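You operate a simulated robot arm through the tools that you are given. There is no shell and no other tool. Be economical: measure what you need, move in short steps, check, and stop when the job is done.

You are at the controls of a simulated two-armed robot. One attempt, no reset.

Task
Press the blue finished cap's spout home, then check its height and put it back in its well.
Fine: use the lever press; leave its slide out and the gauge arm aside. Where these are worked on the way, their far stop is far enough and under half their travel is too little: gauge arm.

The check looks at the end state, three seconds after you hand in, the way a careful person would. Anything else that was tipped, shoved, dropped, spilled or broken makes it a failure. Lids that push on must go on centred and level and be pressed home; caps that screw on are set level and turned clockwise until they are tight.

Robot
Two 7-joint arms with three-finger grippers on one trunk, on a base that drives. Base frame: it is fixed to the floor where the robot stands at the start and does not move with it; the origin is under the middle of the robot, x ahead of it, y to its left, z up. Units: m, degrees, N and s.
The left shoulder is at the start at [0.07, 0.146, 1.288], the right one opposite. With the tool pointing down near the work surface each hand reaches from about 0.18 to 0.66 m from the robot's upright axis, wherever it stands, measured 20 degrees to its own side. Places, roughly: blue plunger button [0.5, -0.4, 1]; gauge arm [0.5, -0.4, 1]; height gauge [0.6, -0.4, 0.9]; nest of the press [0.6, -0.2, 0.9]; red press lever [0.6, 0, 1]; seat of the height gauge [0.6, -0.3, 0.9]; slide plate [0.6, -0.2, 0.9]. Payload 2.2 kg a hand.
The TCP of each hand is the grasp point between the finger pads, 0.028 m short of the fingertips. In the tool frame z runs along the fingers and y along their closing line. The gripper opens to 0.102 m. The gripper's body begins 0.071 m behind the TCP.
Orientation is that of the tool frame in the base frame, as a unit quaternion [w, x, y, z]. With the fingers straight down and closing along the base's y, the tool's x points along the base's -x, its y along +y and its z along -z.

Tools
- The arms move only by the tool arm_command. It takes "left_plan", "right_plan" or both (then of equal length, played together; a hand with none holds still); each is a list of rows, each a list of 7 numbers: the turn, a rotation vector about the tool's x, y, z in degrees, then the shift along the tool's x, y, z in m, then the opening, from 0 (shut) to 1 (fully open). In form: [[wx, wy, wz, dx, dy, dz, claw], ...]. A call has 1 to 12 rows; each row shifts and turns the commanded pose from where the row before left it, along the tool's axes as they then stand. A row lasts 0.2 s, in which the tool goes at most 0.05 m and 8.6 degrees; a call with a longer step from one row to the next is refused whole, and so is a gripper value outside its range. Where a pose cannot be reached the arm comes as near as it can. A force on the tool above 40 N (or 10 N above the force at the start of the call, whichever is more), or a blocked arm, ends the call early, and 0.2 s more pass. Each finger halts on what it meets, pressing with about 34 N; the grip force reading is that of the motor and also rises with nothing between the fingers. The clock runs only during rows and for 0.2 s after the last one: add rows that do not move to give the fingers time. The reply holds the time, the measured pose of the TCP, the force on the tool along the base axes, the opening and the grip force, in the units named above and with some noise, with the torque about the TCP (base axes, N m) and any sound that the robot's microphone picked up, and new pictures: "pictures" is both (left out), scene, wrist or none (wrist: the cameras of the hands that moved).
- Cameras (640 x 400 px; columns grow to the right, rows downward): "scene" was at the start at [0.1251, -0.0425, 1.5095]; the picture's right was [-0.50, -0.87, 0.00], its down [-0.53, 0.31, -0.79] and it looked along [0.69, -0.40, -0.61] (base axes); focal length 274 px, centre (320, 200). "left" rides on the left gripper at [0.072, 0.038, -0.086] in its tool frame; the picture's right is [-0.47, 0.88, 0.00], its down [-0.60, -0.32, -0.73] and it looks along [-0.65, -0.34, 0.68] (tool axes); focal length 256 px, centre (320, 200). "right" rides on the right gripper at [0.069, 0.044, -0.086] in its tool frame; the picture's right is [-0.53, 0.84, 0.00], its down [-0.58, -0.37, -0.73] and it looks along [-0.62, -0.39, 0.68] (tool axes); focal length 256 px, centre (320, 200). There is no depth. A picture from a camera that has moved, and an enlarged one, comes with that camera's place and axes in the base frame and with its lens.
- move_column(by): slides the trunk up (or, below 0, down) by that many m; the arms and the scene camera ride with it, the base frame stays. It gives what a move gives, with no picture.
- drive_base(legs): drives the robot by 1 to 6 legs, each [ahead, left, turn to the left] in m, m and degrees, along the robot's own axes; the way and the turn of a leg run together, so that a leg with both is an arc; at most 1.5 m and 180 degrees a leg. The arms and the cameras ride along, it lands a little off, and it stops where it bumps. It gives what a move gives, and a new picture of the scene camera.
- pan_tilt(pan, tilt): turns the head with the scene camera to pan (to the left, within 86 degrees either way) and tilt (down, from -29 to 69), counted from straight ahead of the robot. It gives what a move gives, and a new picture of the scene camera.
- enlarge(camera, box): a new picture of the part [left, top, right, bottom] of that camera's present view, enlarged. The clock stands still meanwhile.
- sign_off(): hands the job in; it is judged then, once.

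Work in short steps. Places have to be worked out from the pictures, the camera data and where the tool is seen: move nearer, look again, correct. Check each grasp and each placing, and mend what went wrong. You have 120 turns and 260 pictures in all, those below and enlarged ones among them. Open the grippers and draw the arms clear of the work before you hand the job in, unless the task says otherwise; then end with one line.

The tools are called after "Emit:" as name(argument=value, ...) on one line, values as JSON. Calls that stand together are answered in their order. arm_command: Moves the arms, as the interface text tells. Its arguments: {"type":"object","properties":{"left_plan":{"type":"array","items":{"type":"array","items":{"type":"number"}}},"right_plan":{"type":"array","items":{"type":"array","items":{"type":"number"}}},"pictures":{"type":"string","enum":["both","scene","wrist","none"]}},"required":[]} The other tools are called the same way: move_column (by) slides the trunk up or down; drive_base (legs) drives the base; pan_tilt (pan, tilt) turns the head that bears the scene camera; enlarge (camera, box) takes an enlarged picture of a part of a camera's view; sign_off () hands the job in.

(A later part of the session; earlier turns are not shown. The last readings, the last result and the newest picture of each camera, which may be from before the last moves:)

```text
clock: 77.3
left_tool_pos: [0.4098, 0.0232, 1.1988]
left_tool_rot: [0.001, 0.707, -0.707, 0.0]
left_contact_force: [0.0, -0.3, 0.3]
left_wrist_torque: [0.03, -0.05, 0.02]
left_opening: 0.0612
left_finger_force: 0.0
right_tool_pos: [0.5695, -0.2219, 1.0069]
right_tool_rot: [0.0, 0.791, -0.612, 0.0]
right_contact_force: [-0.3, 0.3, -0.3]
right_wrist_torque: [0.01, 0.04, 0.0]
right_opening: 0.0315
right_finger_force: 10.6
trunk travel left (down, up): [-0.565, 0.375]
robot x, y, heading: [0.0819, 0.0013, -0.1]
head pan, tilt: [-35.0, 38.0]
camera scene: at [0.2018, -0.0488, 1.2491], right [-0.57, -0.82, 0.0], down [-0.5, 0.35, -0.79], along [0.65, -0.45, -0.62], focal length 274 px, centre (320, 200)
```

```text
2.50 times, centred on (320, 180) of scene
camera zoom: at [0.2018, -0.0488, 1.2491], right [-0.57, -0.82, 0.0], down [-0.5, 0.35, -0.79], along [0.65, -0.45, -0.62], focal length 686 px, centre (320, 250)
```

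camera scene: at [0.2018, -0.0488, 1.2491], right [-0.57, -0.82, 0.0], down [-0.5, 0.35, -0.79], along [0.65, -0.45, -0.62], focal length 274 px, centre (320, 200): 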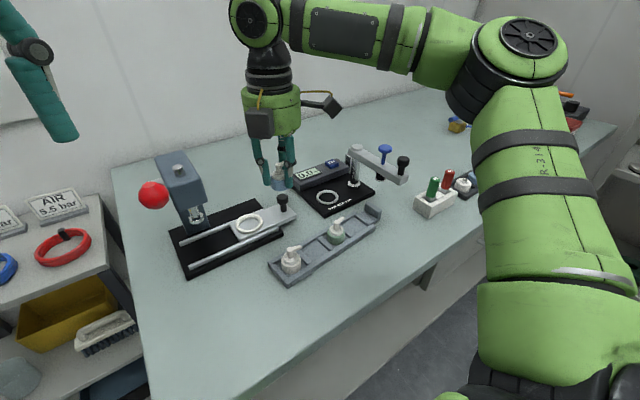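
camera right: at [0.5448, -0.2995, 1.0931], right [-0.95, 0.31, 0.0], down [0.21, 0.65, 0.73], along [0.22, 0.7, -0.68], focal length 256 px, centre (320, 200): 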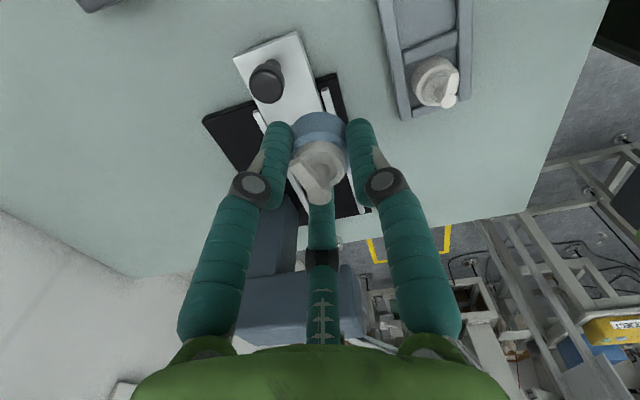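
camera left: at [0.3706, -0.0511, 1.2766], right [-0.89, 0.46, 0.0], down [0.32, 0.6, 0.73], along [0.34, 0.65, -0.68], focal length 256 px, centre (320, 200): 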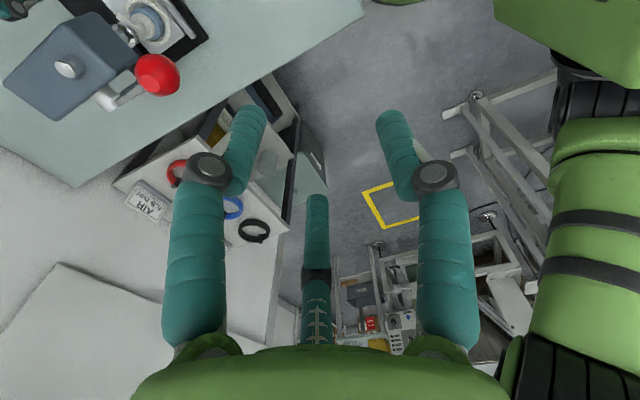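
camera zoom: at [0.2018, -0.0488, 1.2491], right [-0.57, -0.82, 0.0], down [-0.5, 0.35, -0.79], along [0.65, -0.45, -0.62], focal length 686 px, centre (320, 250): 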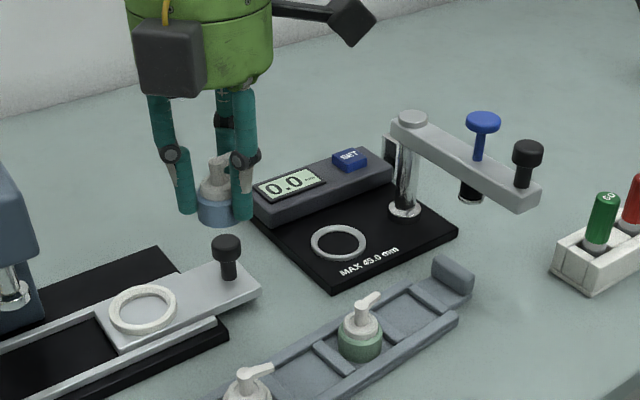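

Triangulated: seat at about (0.610,-0.354,0.858); gauge arm pivot (0.618,-0.444), its knob (0.487,-0.444), blue button (0.54,-0.444,0.99). I turn the hand +60° (wrist boxes clear of the arm) and move above the seat.

Emit:
arm_command(right_plan=[[0, 0, 7.5, 0, 0, 0, 0.08], [0, 0, 7.5, 0, 0, 0, 0.08], [0, 0, 7.5, 0, 0, 0, 0.08], [0, 0, 7.5, 0, 0, 0, 0.08], [0, 0, 7.5, 0, 0, 0, 0.08], [0, 0, 7.5, 0, 0, 0, 0.08], [0, 0, 7.5, 0, 0, 0, 0.08], [0, 0, 7.5, 0, 0, 0, 0.08], [0, 0, 0, 0.0218, -0.0389, 0, 0.08], [0, 0, 0, 0.0218, -0.0389, 0, 0.08], [0, 0, 0, 0.0218, -0.0389, 0.01, 0.08], [0, 0, 0, 0, 0, 0, 0.08]])

Emit:
enlarge(camera="scene", box=[270, 100, 430, 220])

Emit:
enlarge(camera="right", box=[200, 30, 440, 180])

```text
clock: 79.9
left_tool_pos: [0.4088, 0.0231, 1.199]
left_tool_rot: [0.001, 0.708, -0.707, -0.001]
left_contact_force: [-1.2, 0.5, -0.4]
left_wrist_torque: [-0.03, 0.01, -0.04]
left_opening: 0.0611
left_finger_force: 0.2
right_tool_pos: [0.6042, -0.3498, 0.9989]
right_tool_rot: [0.0, -0.379, 0.925, -0.001]
right_contact_force: [-0.8, 0.2, 0.6]
right_wrist_torque: [-0.01, -0.03, -0.01]
right_opening: 0.0316
right_finger_force: 10.4
trunk travel left (down, up): [-0.565, 0.375]
robot x, y, heading: [0.0761, -0.0012, 0.2]
head pan, tilt: [-35.0, 38.0]
camera scene: at [0.2014, -0.0482, 1.2492], right [-0.57, -0.82, 0.0], down [-0.5, 0.35, -0.79], along [0.65, -0.45, -0.62], focal length 274 px, centre (320, 200)
camera right: at [0.5247, -0.3688, 1.0841], right [-0.21, 0.98, 0.0], down [0.67, 0.14, 0.73], along [0.72, 0.15, -0.68], focal length 256 px, centre (320, 200)
```

scene: 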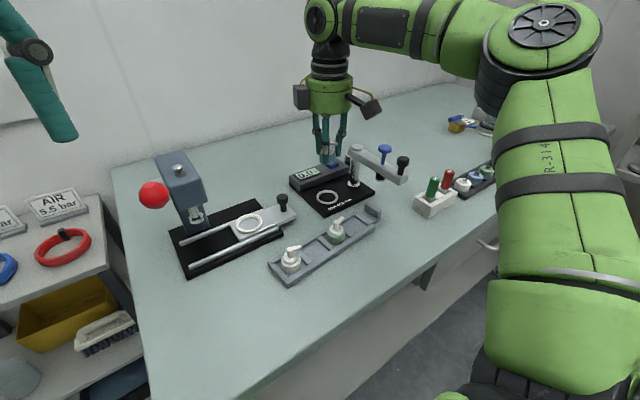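
right: 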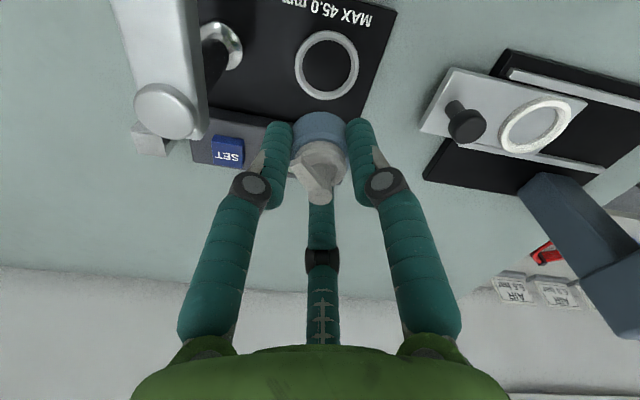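

```text
3.33 times, centred on (350, 160) of scene
camera zoom: at [0.2014, -0.0482, 1.2492], right [-0.57, -0.82, 0.0], down [-0.5, 0.35, -0.79], along [0.65, -0.45, -0.62], focal length 915 px, centre (220, 333)
```

zoom: 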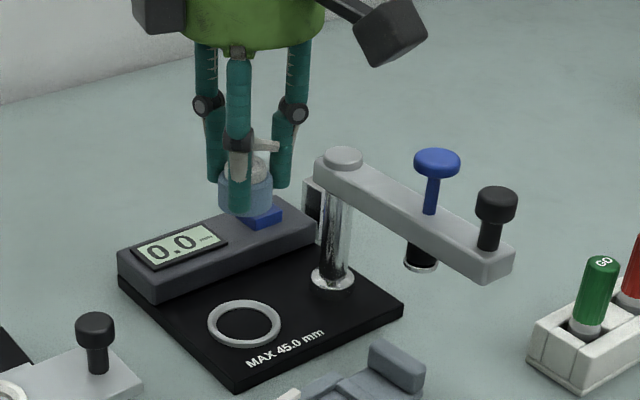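

```text
2.67 times, centred on (320, 105) of right
camera zoom: at [0.5247, -0.3688, 1.0841], right [-0.21, 0.98, 0.0], down [0.67, 0.14, 0.73], along [0.72, 0.15, -0.68], focal length 683 px, centre (320, 453)
```

zoom: 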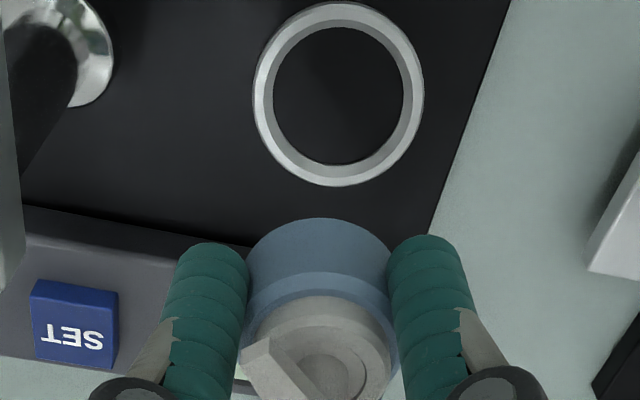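

Combining the scene and wrist views fixes the seat at (0.596,-0.346) with rim z≈0.870. I move over it and descend to about 3 cm above.

Emit:
arm_command(right_plan=[[0, 0, 0, 0.0028, 0.0085, 0.02, 0.08], [0, 0, 0, 0, 0, 0.025, 0.08], [0, 0, 0, 0, 0, 0.015, 0.08], [0, 0, 0, 0, 0, 0, 0.08]], pictures="none")

Emit:
enlarge(camera="scene", box=[270, 120, 430, 220])

Emit:
enlarge(camera="right", box=[220, 70, 420, 195])

```text
clock: 80.9
left_tool_pos: [0.4086, 0.0231, 1.1992]
left_tool_rot: [0.001, 0.708, -0.706, -0.001]
left_contact_force: [-0.6, 0.4, -0.2]
left_wrist_torque: [0.02, -0.03, 0.01]
left_opening: 0.0611
left_finger_force: 0.0
right_tool_pos: [0.5978, -0.3472, 0.9381]
right_tool_rot: [0.0, -0.379, 0.926, 0.001]
right_contact_force: [0.2, 0.5, 0.8]
right_wrist_torque: [-0.04, -0.02, 0.0]
right_opening: 0.0317
right_finger_force: 10.0
trunk travel left (down, up): [-0.565, 0.375]
robot x, y, heading: [0.0823, -0.0022, 0.1]
head pan, tilt: [-35.0, 38.0]
```

```text
4.00 times, centred on (350, 170) of scene
camera zoom: at [0.2015, -0.0488, 1.2491], right [-0.57, -0.82, 0.0], down [-0.5, 0.35, -0.79], along [0.65, -0.45, -0.62], focal length 1098 px, centre (200, 320)
```

zoom: 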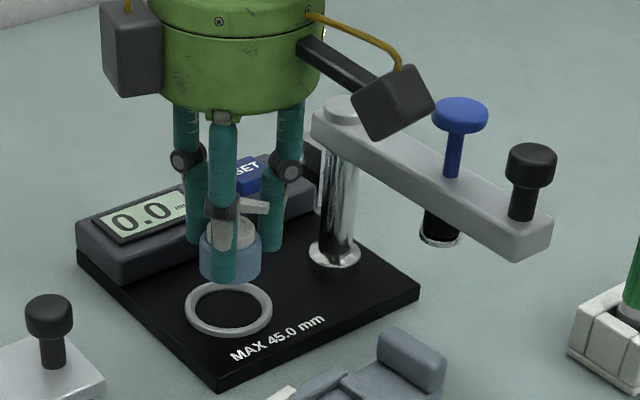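

```text
3.20 times, centred on (320, 132) of right
camera zoom: at [0.5173, -0.3651, 1.0236], right [-0.21, 0.98, 0.0], down [0.67, 0.14, 0.73], along [0.72, 0.15, -0.68], focal length 819 px, centre (320, 416)
```

zoom: 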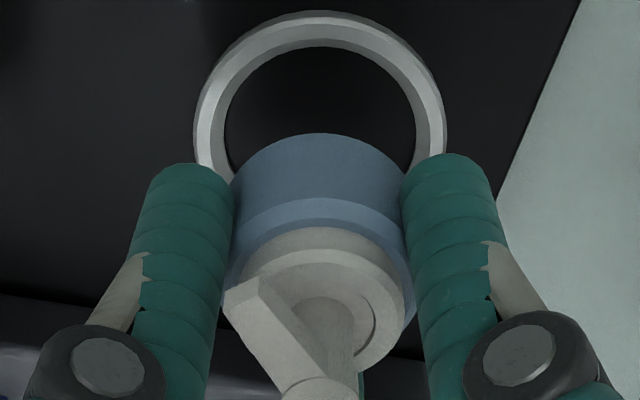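

Aligned in both views. I descend until the cap seats.

Emit:
arm_command(right_plan=[[0, 0, 0, 0, 0, 0.012, 0.08], [0, 0, 0, 0, 0, 0.01, 0.08], [0, 0, 0, 0, 0, 0.005, 0.08], [0, 0, 0, 0, 0, 0.003, 0.08], [0, 0, 0, 0, 0, 0, 0.08]], pictures="none")

Emit:
enlarge(camera="scene", box=[290, 140, 370, 210])

Emit:
enlarge(camera="right", box=[220, 70, 420, 195])

```text
clock: 82.1
left_tool_pos: [0.4087, 0.022, 1.1985]
left_tool_rot: [0.001, 0.708, -0.707, 0.0]
left_contact_force: [-0.5, -1.2, 0.7]
left_wrist_torque: [-0.03, -0.01, 0.0]
left_opening: 0.0612
left_finger_force: 0.1
right_tool_pos: [0.5969, -0.3463, 0.9084]
right_tool_rot: [0.0, -0.379, 0.926, 0.0]
right_contact_force: [0.7, 0.4, -0.3]
right_wrist_torque: [0.02, -0.01, 0.01]
right_opening: 0.0315
right_finger_force: 10.0
trunk travel left (down, up): [-0.565, 0.375]
robot x, y, heading: [0.078, -0.0007, 0.1]
head pan, tilt: [-35.0, 38.0]
```

```text
5.71 times, centred on (330, 175) of scene
camera zoom: at [0.2016, -0.0489, 1.2491], right [-0.57, -0.82, 0.0], down [-0.5, 0.35, -0.79], along [0.65, -0.45, -0.62], focal length 1568 px, centre (263, 343)
```

zoom: 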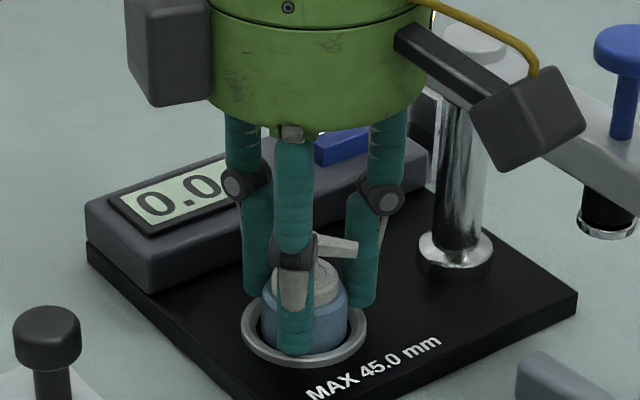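

```text
3.20 times, centred on (320, 132) of right
camera zoom: at [0.5177, -0.365, 0.9936], right [-0.21, 0.98, 0.0], down [0.67, 0.14, 0.73], along [0.72, 0.15, -0.68], focal length 819 px, centre (320, 416)
```

zoom: 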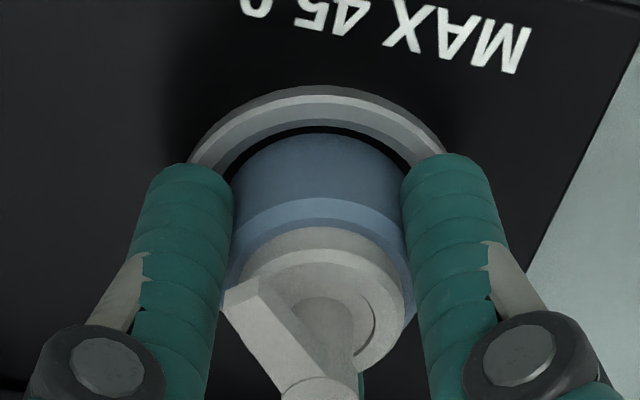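

Centred within the ring and no contact yet. I go down in 2 mm steps until it bottoms.

Emit:
arm_command(right_plan=[[0, 0, 0, 0, 0, 0.002, 0.08], [0, 0, 0, 0, 0, 0.002, 0.08], [0, 0, 0, 0, 0, 0.002, 0.08], [0, 0, 0, 0, 0, 0, 0.08]], pictures="none")

```text
clock: 83.1
left_tool_pos: [0.4081, 0.0231, 1.1998]
left_tool_rot: [0.0, 0.708, -0.706, 0.0]
left_contact_force: [0.1, 0.4, 0.4]
left_wrist_torque: [-0.01, -0.01, 0.0]
left_opening: 0.0611
left_finger_force: 0.1
right_tool_pos: [0.5971, -0.3461, 0.9037]
right_tool_rot: [0.002, -0.379, 0.926, 0.0]
right_contact_force: [2.4, -1.3, 9.6]
right_wrist_torque: [0.07, 0.06, 0.03]
right_opening: 0.0313
right_finger_force: 10.4
trunk travel left (down, up): [-0.565, 0.375]
robot x, y, heading: [0.0826, -0.0025, -0.1]
head pan, tilt: [-35.0, 38.0]
```

It has bottomed (9.6 N at z 0.904). I release, rise well clear and look at the gauge.

Emit:
arm_command(right_plan=[[0, 0, 0, 0, 0, -0.002, 0.2], [0, 0, 0, 0, 0, 0, 0.35], [0, 0, 0, 0, 0, 0, 0.5], [0, 0, 0, 0, 0, 0, 0.5], [0, 0, 0, 0, 0, -0.04, 0.5], [0, 0, 0, 0, 0, -0.04, 0.5], [0, 0, 0, 0, 0, -0.04, 0.5], [0, 0, 0, 0, 0, -0.04, 0.5], [0, 0, 0, 0.01, 0.04, 0, 0.5], [0, 0, 0, 0.01, 0.04, 0, 0.5], [0, 0, 0, 0, 0, 0, 0.5]])

Emit:
enlarge(camera="scene", box=[280, 120, 420, 220])

```text
clock: 85.5
left_tool_pos: [0.4102, 0.0229, 1.1993]
left_tool_rot: [0.0, 0.708, -0.707, 0.0]
left_contact_force: [0.1, 0.2, 0.3]
left_wrist_torque: [-0.02, 0.01, -0.01]
left_opening: 0.0613
left_finger_force: 0.1
right_tool_pos: [0.5273, -0.3035, 1.0619]
right_tool_rot: [0.0, -0.379, 0.925, -0.001]
right_contact_force: [0.0, -0.1, -0.4]
right_wrist_torque: [0.04, 0.0, 0.02]
right_opening: 0.051
right_finger_force: 0.0
trunk travel left (down, up): [-0.565, 0.375]
robot x, y, heading: [0.0789, -0.0003, 0.1]
head pan, tilt: [-35.0, 38.0]
camera scene: at [0.2028, -0.049, 1.2489], right [-0.57, -0.82, 0.0], down [-0.5, 0.35, -0.79], along [0.64, -0.45, -0.62], focal length 274 px, centre (320, 200)
camera right: at [0.4479, -0.3219, 1.1479], right [-0.21, 0.98, 0.0], down [0.67, 0.14, 0.73], along [0.71, 0.15, -0.68], focal length 256 px, centre (320, 200)
```

scene: 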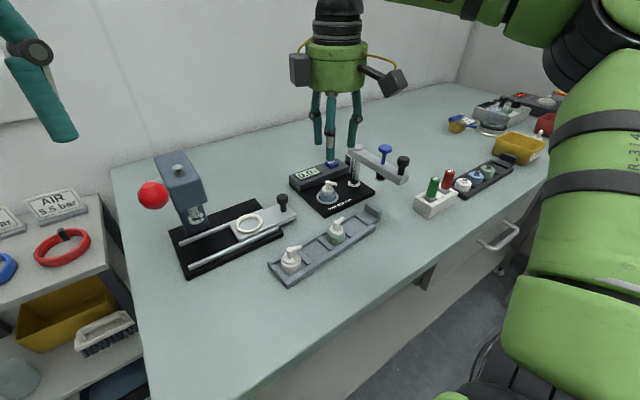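
right: 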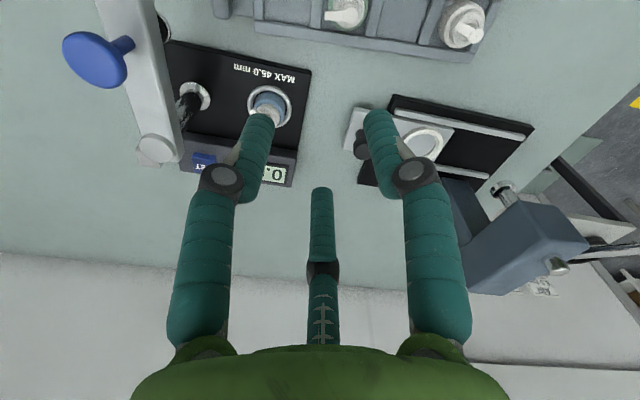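

```text
4.00 times, centred on (350, 170) of scene
camera zoom: at [0.2028, -0.049, 1.2489], right [-0.57, -0.82, 0.0], down [-0.5, 0.35, -0.79], along [0.64, -0.45, -0.62], focal length 1098 px, centre (200, 320)
```

zoom: 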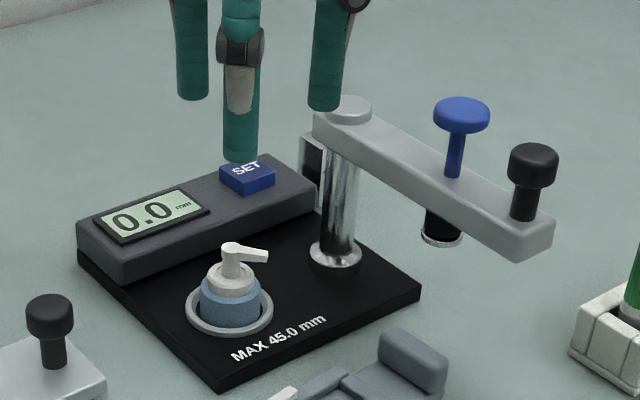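

The cap stands in the seat. Now I move the hand above the gauge arm's black knob (~0.478,-0.430, top ~0.997).

Emit:
arm_command(right_plan=[[0, 0, 0, 0.0414, -0.0183, 0, 0.5], [0, 0, 0, 0.0414, -0.0183, 0, 0.5], [0, 0, 0, 0.0413, -0.0182, 0, 0.5], [0, 0, 0, 0, 0, 0, 0.5]])

Emit:
enlarge(camera="right", box=[200, 50, 440, 200])

Emit:
enlarge(camera="scene", box=[330, 100, 450, 200])

```text
clock: 86.5
left_tool_pos: [0.4109, 0.023, 1.1988]
left_tool_rot: [0.0, 0.708, -0.706, -0.001]
left_contact_force: [0.0, 0.5, -0.9]
left_wrist_torque: [-0.04, 0.03, 0.02]
left_opening: 0.0611
left_finger_force: 0.1
right_tool_pos: [0.4764, -0.4306, 1.0634]
right_tool_rot: [0.0, -0.379, 0.926, 0.0]
right_contact_force: [-0.3, 1.3, 0.3]
right_wrist_torque: [-0.02, -0.02, 0.0]
right_opening: 0.051
right_finger_force: 0.1
trunk travel left (down, up): [-0.565, 0.375]
robot x, y, heading: [0.0813, 0.0008, 0.2]
head pan, tilt: [-35.0, 38.0]
camera scene: at [0.2022, -0.0482, 1.2491], right [-0.57, -0.82, 0.0], down [-0.5, 0.35, -0.79], along [0.65, -0.45, -0.62], focal length 274 px, centre (320, 200)
camera right: at [0.397, -0.4479, 1.1491], right [-0.21, 0.98, 0.0], down [0.67, 0.14, 0.73], along [0.71, 0.15, -0.68], focal length 256 px, centre (320, 200)
```

scene: 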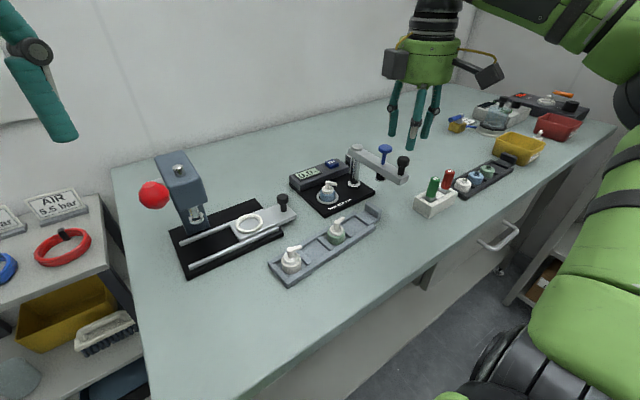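
right: 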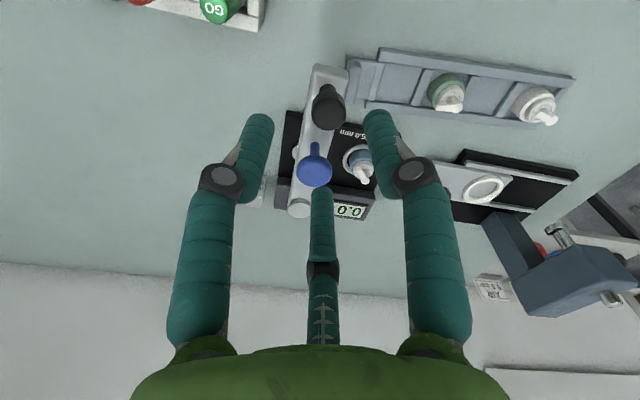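

```text
2.67 times, centred on (320, 125) of right
camera zoom: at [0.397, -0.4479, 1.1491], right [-0.21, 0.98, 0.0], down [0.67, 0.14, 0.73], along [0.71, 0.15, -0.68], focal length 683 px, centre (320, 400)
```

zoom: 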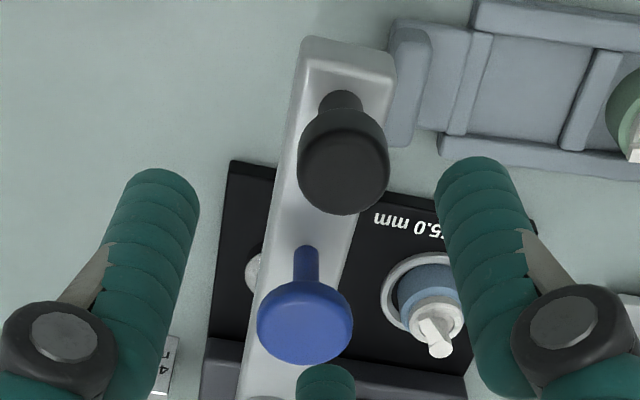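

```text
4.00 times, centred on (390, 150) of scene
camera zoom: at [0.2022, -0.0482, 1.2491], right [-0.57, -0.82, 0.0], down [-0.5, 0.35, -0.79], along [0.65, -0.45, -0.62], focal length 1098 px, centre (40, 400)
```

zoom: 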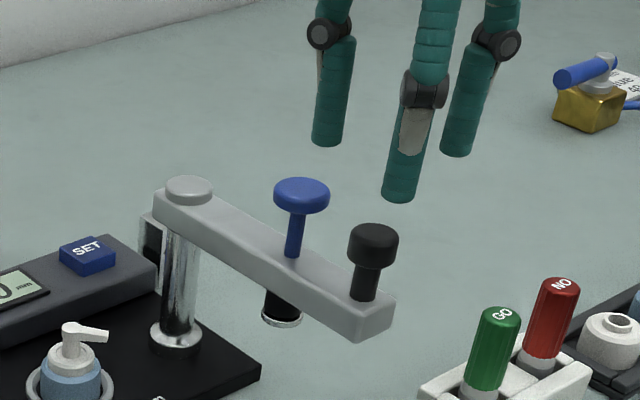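

Knob top refined to (0.477,-0.425,0.997). I align, descend around it and close.

Emit:
arm_command(right_plan=[[0, 0, 0, -0.005, 0.0035, 0.015, 0.5], [0, 0, 0, 0, 0, 0.025, 0.5], [0, 0, 0, 0, 0, 0.015, 0.5], [0, 0, 0, 0, 0, 0, 0.5]], pictures="none")

Emit:
enlarge(camera="right", box=[200, 80, 440, 230])

Emit:
enlarge(camera="scene", box=[330, 100, 450, 200])

```text
clock: 87.5
left_tool_pos: [0.4079, 0.0226, 1.1996]
left_tool_rot: [0.0, 0.708, -0.706, 0.0]
left_contact_force: [0.0, 0.1, -0.8]
left_wrist_torque: [0.02, 0.0, 0.02]
left_opening: 0.061
left_finger_force: 0.0
right_tool_pos: [0.478, -0.4238, 1.0105]
right_tool_rot: [0.003, -0.378, 0.926, -0.002]
right_contact_force: [1.5, -2.0, 11.9]
right_wrist_torque: [0.0, -0.42, -0.24]
right_opening: 0.0526
right_finger_force: 1.5
trunk travel left (down, up): [-0.565, 0.375]
robot x, y, heading: [0.0779, -0.0027, 0.1]
head pan, tilt: [-35.0, 38.0]
heard: click
```

```text
2.67 times, centred on (320, 155) of right
camera zoom: at [0.3976, -0.4411, 1.0957], right [-0.21, 0.98, 0.0], down [0.66, 0.14, 0.74], along [0.72, 0.15, -0.68], focal length 683 px, centre (320, 320)
```

zoom: 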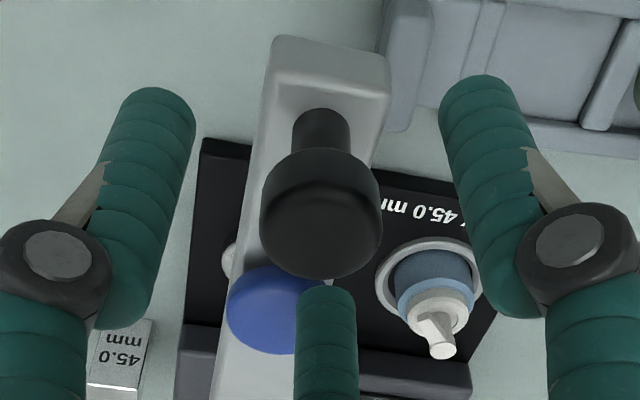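

```text
4.00 times, centred on (390, 150) of scene
camera zoom: at [0.2005, -0.0481, 1.2494], right [-0.57, -0.82, 0.0], down [-0.5, 0.35, -0.79], along [0.65, -0.45, -0.61], focal length 1098 px, centre (40, 400)
```

zoom: 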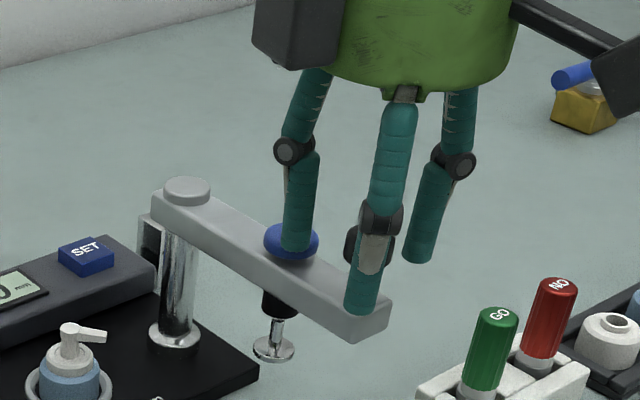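

One prong pressed the blue button beside the knob (it just clicked on its spring). I rise and turn −45° so the button lies between prongs.

Emit:
arm_command(right_plan=[[0, 0, 0, 0, 0, -0.025, 0.5], [0, 0, 0, 0, 0, -0.03, 0.5], [0, 0, -7.5, 0, 0, 0, 0.45], [0, 0, -7.5, 0, 0, 0, 0.4], [0, 0, -7.5, 0, 0, 0, 0.4], [0, 0, -7.5, 0, 0, 0, 0.4], [0, 0, -7.5, 0, 0, 0, 0.4], [0, 0, -7.5, 0, 0, 0, 0.4], [0, 0, 0, 0, 0, 0, 0.4]])

Emit:
enlarge(camera="right", box=[200, 50, 440, 200])

Emit:
enlarge(camera="scene", box=[290, 100, 450, 220])

```text
clock: 89.5
left_tool_pos: [0.409, 0.0222, 1.1995]
left_tool_rot: [0.0, 0.708, -0.707, -0.001]
left_contact_force: [-0.3, -1.0, 0.1]
left_wrist_torque: [-0.04, 0.0, 0.02]
left_opening: 0.0612
left_finger_force: 0.1
right_tool_pos: [0.4783, -0.4239, 1.0643]
right_tool_rot: [0.0, -0.704, 0.71, 0.0]
right_contact_force: [0.5, 0.6, -0.8]
right_wrist_torque: [0.0, -0.01, 0.02]
right_opening: 0.041
right_finger_force: 0.1
trunk travel left (down, up): [-0.565, 0.375]
robot x, y, heading: [0.0817, -0.0019, -0.4]
head pan, tilt: [-35.0, 38.0]
camera scene: at [0.2017, -0.0489, 1.2491], right [-0.57, -0.82, 0.0], down [-0.5, 0.35, -0.79], along [0.65, -0.45, -0.62], focal length 274 px, centre (320, 200)
camera right: at [0.4337, -0.4933, 1.1497], right [-0.84, 0.54, 0.0], down [0.37, 0.57, 0.73], along [0.4, 0.62, -0.68], focal length 256 px, centre (320, 200)
```

scene: 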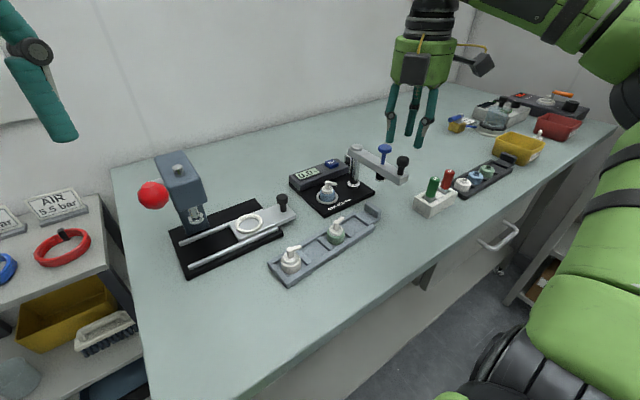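
right: 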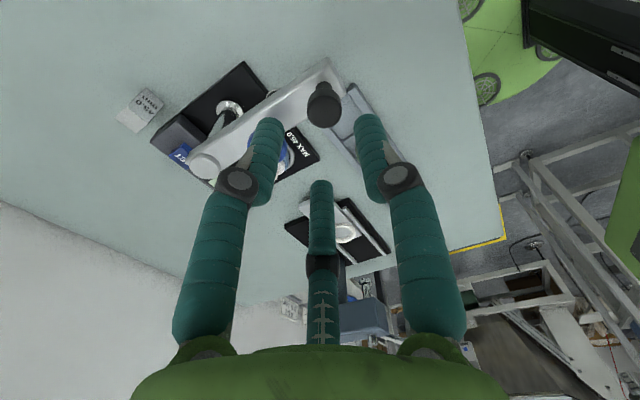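

```text
2.67 times, centred on (320, 125) of right
camera zoom: at [0.4337, -0.4933, 1.1497], right [-0.84, 0.54, 0.0], down [0.37, 0.57, 0.73], along [0.4, 0.62, -0.68], focal length 683 px, centre (320, 400)
```

zoom: 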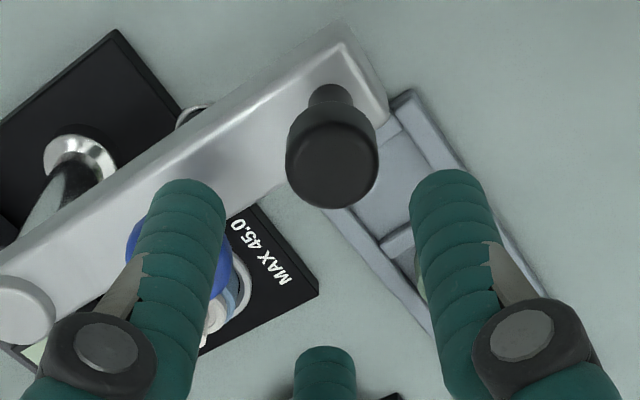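

```text
3.33 times, centred on (370, 160) of scene
camera zoom: at [0.2017, -0.0489, 1.2491], right [-0.57, -0.82, 0.0], down [-0.5, 0.35, -0.79], along [0.65, -0.45, -0.62], focal length 915 px, centre (153, 333)
```

zoom: 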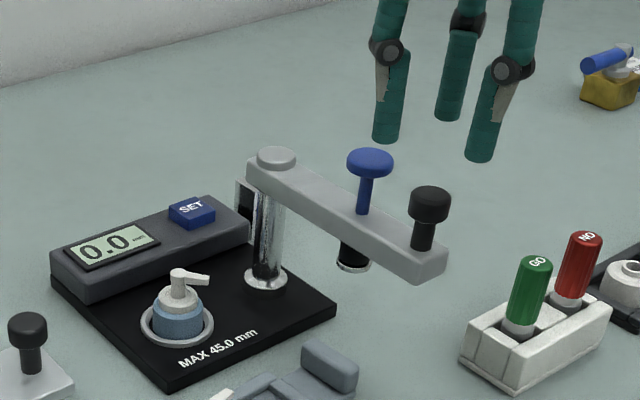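

Knob is centred to ~3 mm and the button is clear of the prongs now. I descend and close on the knob.

Emit:
arm_command(right_plan=[[0, 0, 0, -0.001, 0.002, 0.02, 0.4], [0, 0, 0, 0, 0, 0.025, 0.4], [0, 0, 0, 0, 0, 0.013, 0.4], [0, 0, 0, 0, 0, 0, 0.3], [0, 0, 0, 0, 0, 0, 0.2], [0, 0, 0, 0, 0, 0, 0.1], [0, 0, 0, 0, 0, 0, 0.1]], pictures="none")

Emit:
enlarge(camera="scene", box=[290, 100, 450, 220])

```text
clock: 91.1
left_tool_pos: [0.4087, 0.0224, 1.1991]
left_tool_rot: [0.0, 0.708, -0.707, 0.0]
left_contact_force: [1.2, 0.0, -0.2]
left_wrist_torque: [0.01, -0.03, -0.01]
left_opening: 0.0613
left_finger_force: 0.1
right_tool_pos: [0.4747, -0.4243, 1.0049]
right_tool_rot: [-0.001, -0.704, 0.71, 0.0]
right_contact_force: [-4.5, 1.1, -2.9]
right_wrist_torque: [-0.26, 0.08, -0.11]
right_opening: 0.0226
right_finger_force: 44.6
trunk travel left (down, up): [-0.565, 0.375]
robot x, y, heading: [0.0823, -0.0011, 0.2]
head pan, tilt: [-35.0, 38.0]
```

```text
3.33 times, centred on (370, 160) of scene
camera zoom: at [0.2009, -0.049, 1.2491], right [-0.57, -0.82, 0.0], down [-0.5, 0.35, -0.79], along [0.65, -0.45, -0.62], focal length 915 px, centre (153, 333)
```

zoom: 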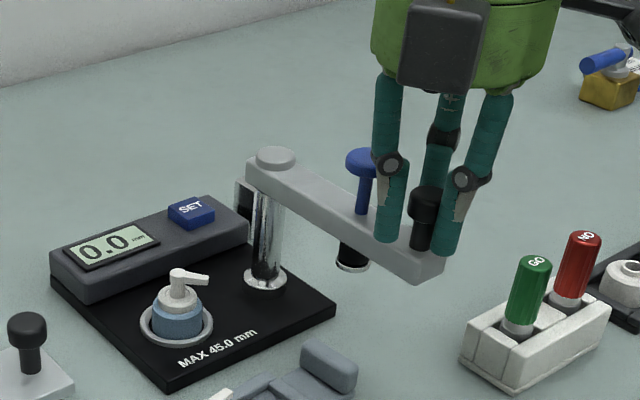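

Knob gripped. I swing the arm clockwise along its arc, first 30°, turning the hand with it.

Emit:
arm_command(right_plan=[[0, 0, 7.5, -0.0168, -0.0011, 0, 0.1], [0, 0, 7.5, -0.0168, -0.0011, 0, 0.1], [0, 0, 7.5, -0.0168, -0.0011, 0, 0.1], [0, 0, 7.5, -0.0168, -0.0011, 0, 0.1], [0, 0, 0, 0, 0, 0, 0.1]], pictures="none")

Emit:
enlarge(camera="scene", box=[290, 100, 450, 220])

```text
clock: 92.3
left_tool_pos: [0.41, 0.0215, 1.1987]
left_tool_rot: [0.001, 0.707, -0.707, -0.001]
left_contact_force: [-0.5, -0.1, 1.0]
left_wrist_torque: [-0.02, -0.02, -0.03]
left_opening: 0.0611
left_finger_force: 0.1
right_tool_pos: [0.4952, -0.3591, 1.0053]
right_tool_rot: [0.0, -0.496, 0.869, 0.002]
right_contact_force: [-5.8, 3.8, -14.3]
right_wrist_torque: [0.11, -0.19, -0.04]
right_opening: 0.0221
right_finger_force: 45.1
trunk travel left (down, up): [-0.565, 0.375]
robot x, y, heading: [0.0821, 0.0013, -0.2]
head pan, tilt: [-35.0, 38.0]
```

```text
3.33 times, centred on (370, 160) of scene
camera zoom: at [0.2018, -0.0495, 1.2489], right [-0.57, -0.82, 0.0], down [-0.5, 0.35, -0.79], along [0.65, -0.45, -0.62], focal length 915 px, centre (153, 333)
```

zoom: 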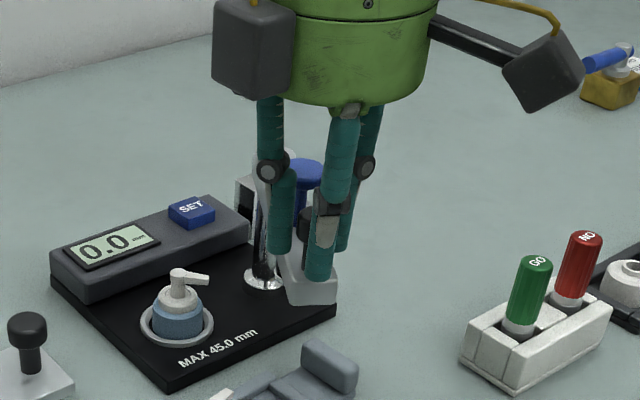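

Tracking the arc well. Another 30°.

Emit:
arm_command(right_plan=[[0, 0, 7.5, -0.0168, -0.0011, 0.002, 0.1], [0, 0, 7.5, -0.0168, -0.0011, 0, 0.1], [0, 0, 7.5, -0.0168, -0.0011, 0, 0.1], [0, 0, 7.5, -0.0168, -0.0011, 0, 0.1], [0, 0, 0, 0, 0, 0, 0.1]], pictures="none")

Emit:
enlarge(camera="scene", box=[250, 100, 410, 220])

```text
clock: 93.5
left_tool_pos: [0.4095, 0.0199, 1.1996]
left_tool_rot: [0.0, 0.707, -0.707, -0.001]
left_contact_force: [0.0, -0.2, 0.0]
left_wrist_torque: [-0.01, 0.02, 0.02]
left_opening: 0.0614
left_finger_force: 0.1
right_tool_pos: [0.5426, -0.3137, 1.0044]
right_tool_rot: [0.004, -0.253, 0.968, 0.0]
right_contact_force: [8.8, -14.0, 14.5]
right_wrist_torque: [-0.16, 0.48, 0.19]
right_opening: 0.0217
right_finger_force: 45.2
trunk travel left (down, up): [-0.565, 0.375]
robot x, y, heading: [0.0793, -0.0028, -0.1]
head pan, tilt: [-35.0, 38.0]
```

```text
3.33 times, centred on (330, 160) of scene
camera zoom: at [0.2021, -0.0514, 1.2491], right [-0.57, -0.82, 0.0], down [-0.5, 0.36, -0.79], along [0.65, -0.45, -0.62], focal length 915 px, centre (287, 333)
```

zoom: 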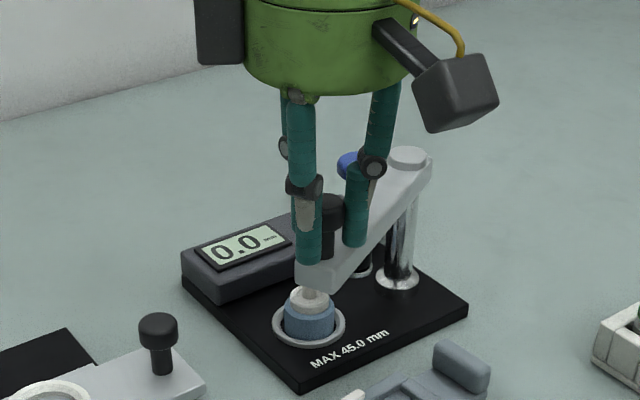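

Nearly there (about 118°). I ease inward slightly and continue toward the far stop.

Emit:
arm_command(right_plan=[[0, 0, 7.5, -0.0168, -0.0036, -0.002, 0.1], [0, 0, 7.5, -0.0168, -0.0011, 0, 0.1], [0, 0, 4, -0.009, -0.0004, 0, 0.1], [0, 0, 0, 0, 0, 0, 0.1]], pictures="none")

Emit:
enlarge(camera="scene", box=[250, 100, 410, 220])

```text
clock: 94.5
left_tool_pos: [0.4092, 0.0191, 1.2001]
left_tool_rot: [0.0, 0.707, -0.707, 0.0]
left_contact_force: [-0.2, 0.7, -0.4]
left_wrist_torque: [-0.02, 0.0, -0.02]
left_opening: 0.0614
left_finger_force: 0.0
right_tool_pos: [0.5835, -0.3025, 1.0055]
right_tool_rot: [0.001, -0.091, 0.996, 0.001]
right_contact_force: [2.2, -13.3, 5.9]
right_wrist_torque: [-0.16, 0.26, 0.11]
right_opening: 0.0215
right_finger_force: 44.8
trunk travel left (down, up): [-0.565, 0.375]
robot x, y, heading: [0.0819, 0.0008, -0.0]
head pan, tilt: [-35.0, 38.0]
```

```text
3.33 times, centred on (330, 160) of scene
camera zoom: at [0.2016, -0.0516, 1.249], right [-0.57, -0.82, 0.0], down [-0.5, 0.36, -0.79], along [0.65, -0.45, -0.62], focal length 915 px, centre (287, 333)
```

zoom: 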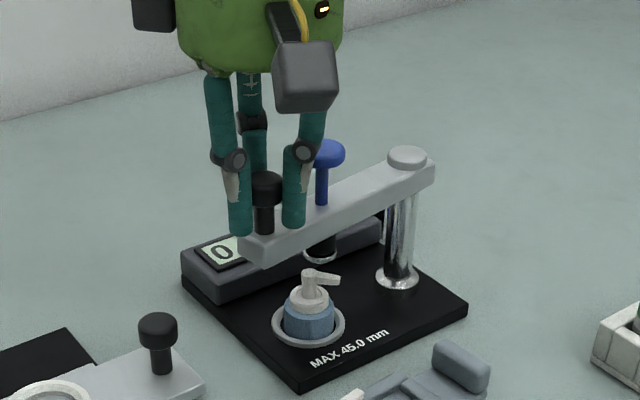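

Arm at ~100°, plunger nearly over the seat (needs ~4–5° more). I continue to the stop with a small inward ease.

Emit:
arm_command(right_plan=[[0, 0, 3, -0.0067, -0.0027, 0, 0.1], [0, 0, 3, -0.0067, -0.0003, 0, 0.1], [0, 0, 0, 0, 0, 0, 0.1]], pictures="none")

Emit:
enlarge(camera="scene", box=[270, 120, 390, 220])

```text
clock: 95.3
left_tool_pos: [0.4103, 0.0216, 1.1984]
left_tool_rot: [0.0, 0.708, -0.707, 0.0]
left_contact_force: [0.1, 0.0, -0.5]
left_wrist_torque: [-0.01, 0.03, 0.0]
left_opening: 0.0609
left_finger_force: 0.1
right_tool_pos: [0.5961, -0.3022, 1.0054]
right_tool_rot: [-0.001, -0.04, 0.999, 0.002]
right_contact_force: [-1.3, -3.6, -5.1]
right_wrist_torque: [-0.08, -0.28, -0.13]
right_opening: 0.0213
right_finger_force: 45.4
trunk travel left (down, up): [-0.565, 0.375]
robot x, y, heading: [0.0831, 0.0043, 0.3]
head pan, tilt: [-35.0, 38.0]
```

```text
4.00 times, centred on (330, 170) of scene
camera zoom: at [0.2021, -0.0501, 1.2489], right [-0.57, -0.82, 0.0], down [-0.5, 0.35, -0.79], along [0.65, -0.45, -0.62], focal length 1098 px, centre (280, 320)
```

zoom: 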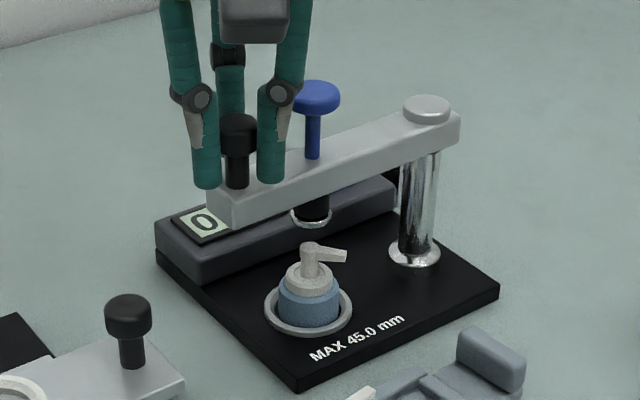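

The plunger looks to be over the spout. I try a bit further to find the stop.

Emit:
arm_command(right_plan=[[0, 0, 2, -0.0045, -0.0002, 0, 0.1], [0, 0, 2, -0.0045, -0.0002, 0, 0.1], [0, 0, 0, 0, 0, 0, 0.1]], pictures="none")

Emit:
enlarge(camera="scene", box=[270, 120, 390, 220])

Emit:
enlarge(camera="right", box=[160, 60, 480, 260])

```text
clock: 96.1
left_tool_pos: [0.405, 0.0217, 1.2004]
left_tool_rot: [-0.001, 0.708, -0.706, 0.001]
left_contact_force: [-0.4, -0.4, 0.1]
left_wrist_torque: [-0.01, -0.01, -0.01]
left_opening: 0.0613
left_finger_force: 0.2
right_tool_pos: [0.5982, -0.301, 1.0047]
right_tool_rot: [-0.005, -0.006, 1.0, 0.001]
right_contact_force: [-29.1, 3.3, -20.9]
right_wrist_torque: [0.34, 0.1, 0.0]
right_opening: 0.0207
right_finger_force: 44.9
trunk travel left (down, up): [-0.565, 0.375]
robot x, y, heading: [0.0822, 0.0015, -0.0]
head pan, tilt: [-35.0, 38.0]
```

```text
4.00 times, centred on (330, 170) of scene
camera zoom: at [0.1972, -0.0498, 1.2492], right [-0.57, -0.82, 0.0], down [-0.5, 0.35, -0.79], along [0.65, -0.45, -0.61], focal length 1098 px, centre (280, 320)
```

zoom: 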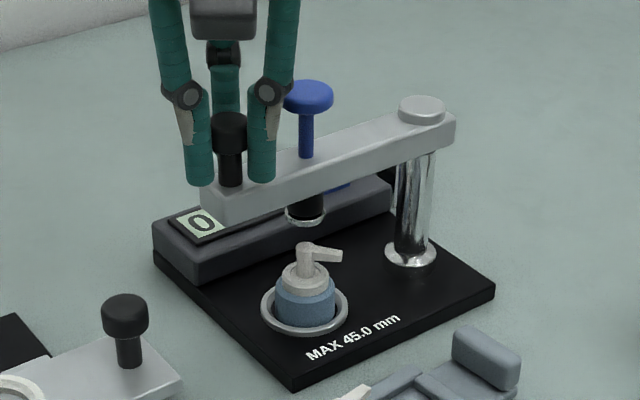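

```text
2.00 times, centred on (320, 160) of right
camera zoom: at [0.5304, -0.2589, 1.0914], right [0.53, 0.85, 0.0], down [0.59, -0.36, 0.72], along [0.61, -0.38, -0.69], focal length 512 px, centre (320, 280)
```

zoom: 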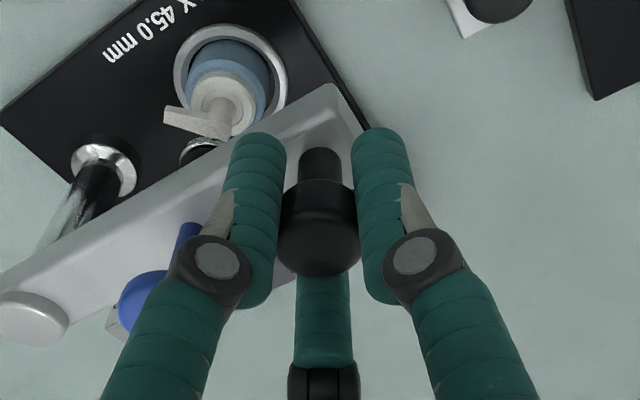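

The arm is at its far stop (29 N). I relax, release the knob with a small opening, and rise to go to the blue button.

Emit:
arm_command(right_plan=[[0, 0, 0, 0.006, 0, 0, 0.15], [0, 0, 0, 0, 0, 0, 0.25], [0, 0, 0, 0, 0, 0, 0.35], [0, 0, 0, 0, 0, -0.025, 0.35], [0, 0, 0, 0, 0, -0.03, 0.35], [0, 0, 0, -0.002, -0.045, 0, 0.15], [0, 0, 0, 0, 0, 0, 0], [0, 0, 0, 0, 0, 0, 0]])

Emit:
enlarge(camera="scene", box=[270, 100, 390, 200])

Emit:
enlarge(camera="right", box=[160, 30, 480, 230])

```text
clock: 97.9
left_tool_pos: [0.4092, 0.0218, 1.1999]
left_tool_rot: [0.0, 0.708, -0.706, -0.001]
left_contact_force: [0.6, -0.1, -0.1]
left_wrist_torque: [0.0, 0.01, -0.03]
left_opening: 0.061
left_finger_force: 0.1
right_tool_pos: [0.6023, -0.3447, 1.0603]
right_tool_rot: [0.001, -0.004, 1.0, 0.001]
right_contact_force: [-0.2, 0.6, 1.2]
right_wrist_torque: [0.0, -0.01, 0.01]
right_opening: 0.0021
right_finger_force: 31.5
trunk travel left (down, up): [-0.565, 0.375]
robot x, y, heading: [0.0782, 0.003, -0.1]
head pan, tilt: [-35.0, 38.0]
camera scene: at [0.2017, -0.0489, 1.2491], right [-0.57, -0.82, 0.0], down [-0.5, 0.35, -0.79], along [0.65, -0.45, -0.62], focal length 274 px, centre (320, 200)
camera right: at [0.5331, -0.3028, 1.1462], right [0.53, 0.85, 0.0], down [0.58, -0.36, 0.73], along [0.62, -0.39, -0.68], focal length 256 px, centre (320, 200)
```

scene: 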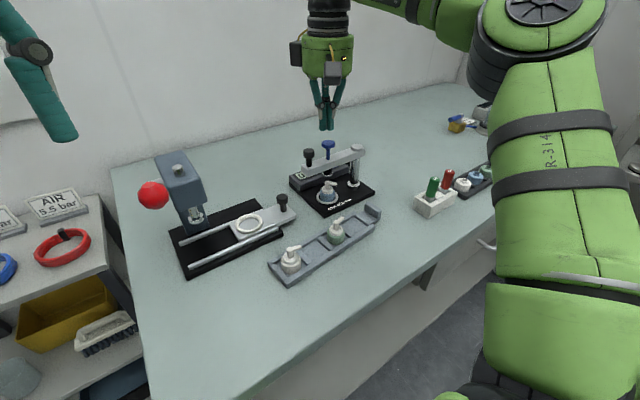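
right: 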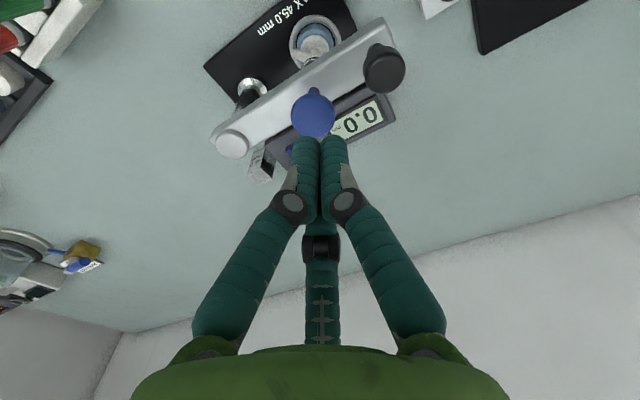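

```text
4.00 times, centred on (330, 150) of scene
camera zoom: at [0.2017, -0.0489, 1.2491], right [-0.57, -0.82, 0.0], down [-0.5, 0.35, -0.79], along [0.65, -0.45, -0.62], focal length 1098 px, centre (280, 400)
```

zoom: 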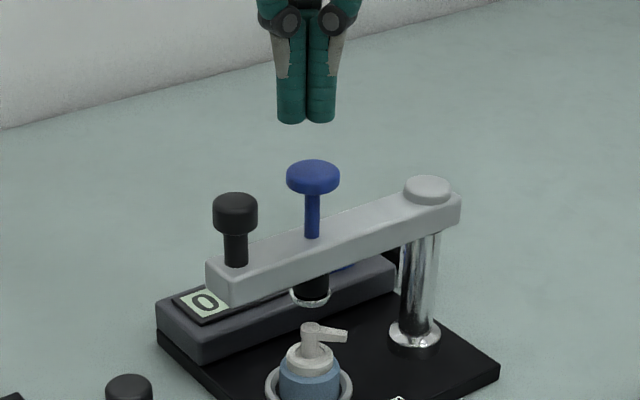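

```text
2.00 times, centred on (320, 130) of right
camera zoom: at [0.5331, -0.3028, 1.1462], right [0.53, 0.85, 0.0], down [0.58, -0.36, 0.73], along [0.62, -0.39, -0.68], focal length 512 px, centre (320, 340)
```

zoom: 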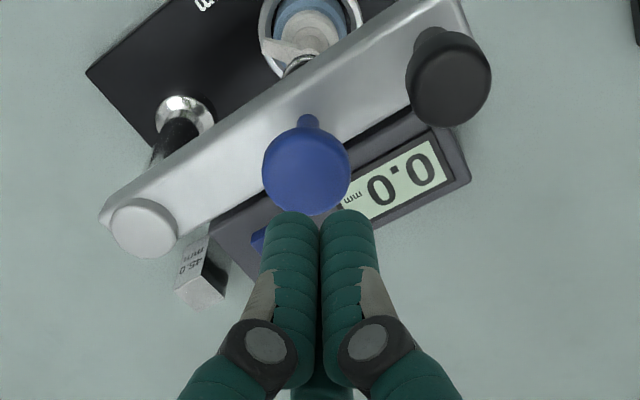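

Button is 4 mm off my axis. I align, then press it down gently with the closed prongs until resistance.

Emit:
arm_command(right_plan=[[0, 0, 0, 0.002, -0.003, 0.02, 0], [0, 0, 0, 0, 0, 0.012, 0], [0, 0, 0, 0, 0, 0.004, 0], [0, 0, 0, 0, 0, 0.004, 0], [0, 0, 0, 0, 0, 0, 0]], pictures="none")

Emit:
enlarge(camera="scene", box=[270, 120, 390, 220])

```text
clock: 99.1
left_tool_pos: [0.4088, 0.0232, 1.1986]
left_tool_rot: [0.001, 0.707, -0.707, -0.001]
left_contact_force: [0.8, -0.2, -0.2]
left_wrist_torque: [0.0, -0.02, -0.02]
left_opening: 0.0614
left_finger_force: 0.0
right_tool_pos: [0.5997, -0.3475, 1.0214]
right_tool_rot: [0.0, -0.005, 1.0, 0.0]
right_contact_force: [-0.7, -0.2, 2.7]
right_wrist_torque: [0.02, 0.02, -0.02]
right_opening: 0.0064
right_finger_force: 31.5
trunk travel left (down, up): [-0.565, 0.375]
robot x, y, heading: [0.0783, 0.0, -0.0]
head pan, tilt: [-35.0, 38.0]
```

```text
4.00 times, centred on (330, 170) of scene
camera zoom: at [0.2015, -0.0485, 1.2491], right [-0.57, -0.82, 0.0], down [-0.5, 0.35, -0.79], along [0.65, -0.45, -0.62], focal length 1098 px, centre (280, 320)
```

zoom: 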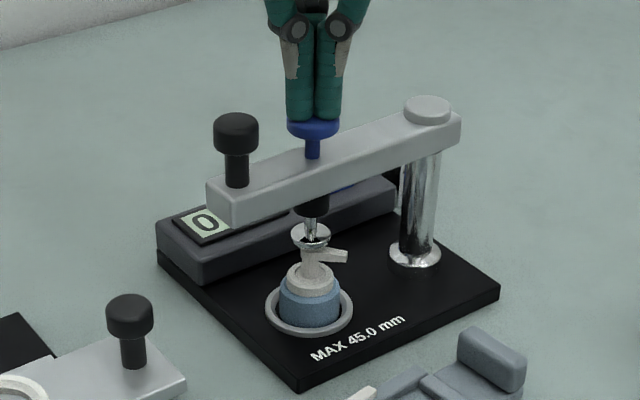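

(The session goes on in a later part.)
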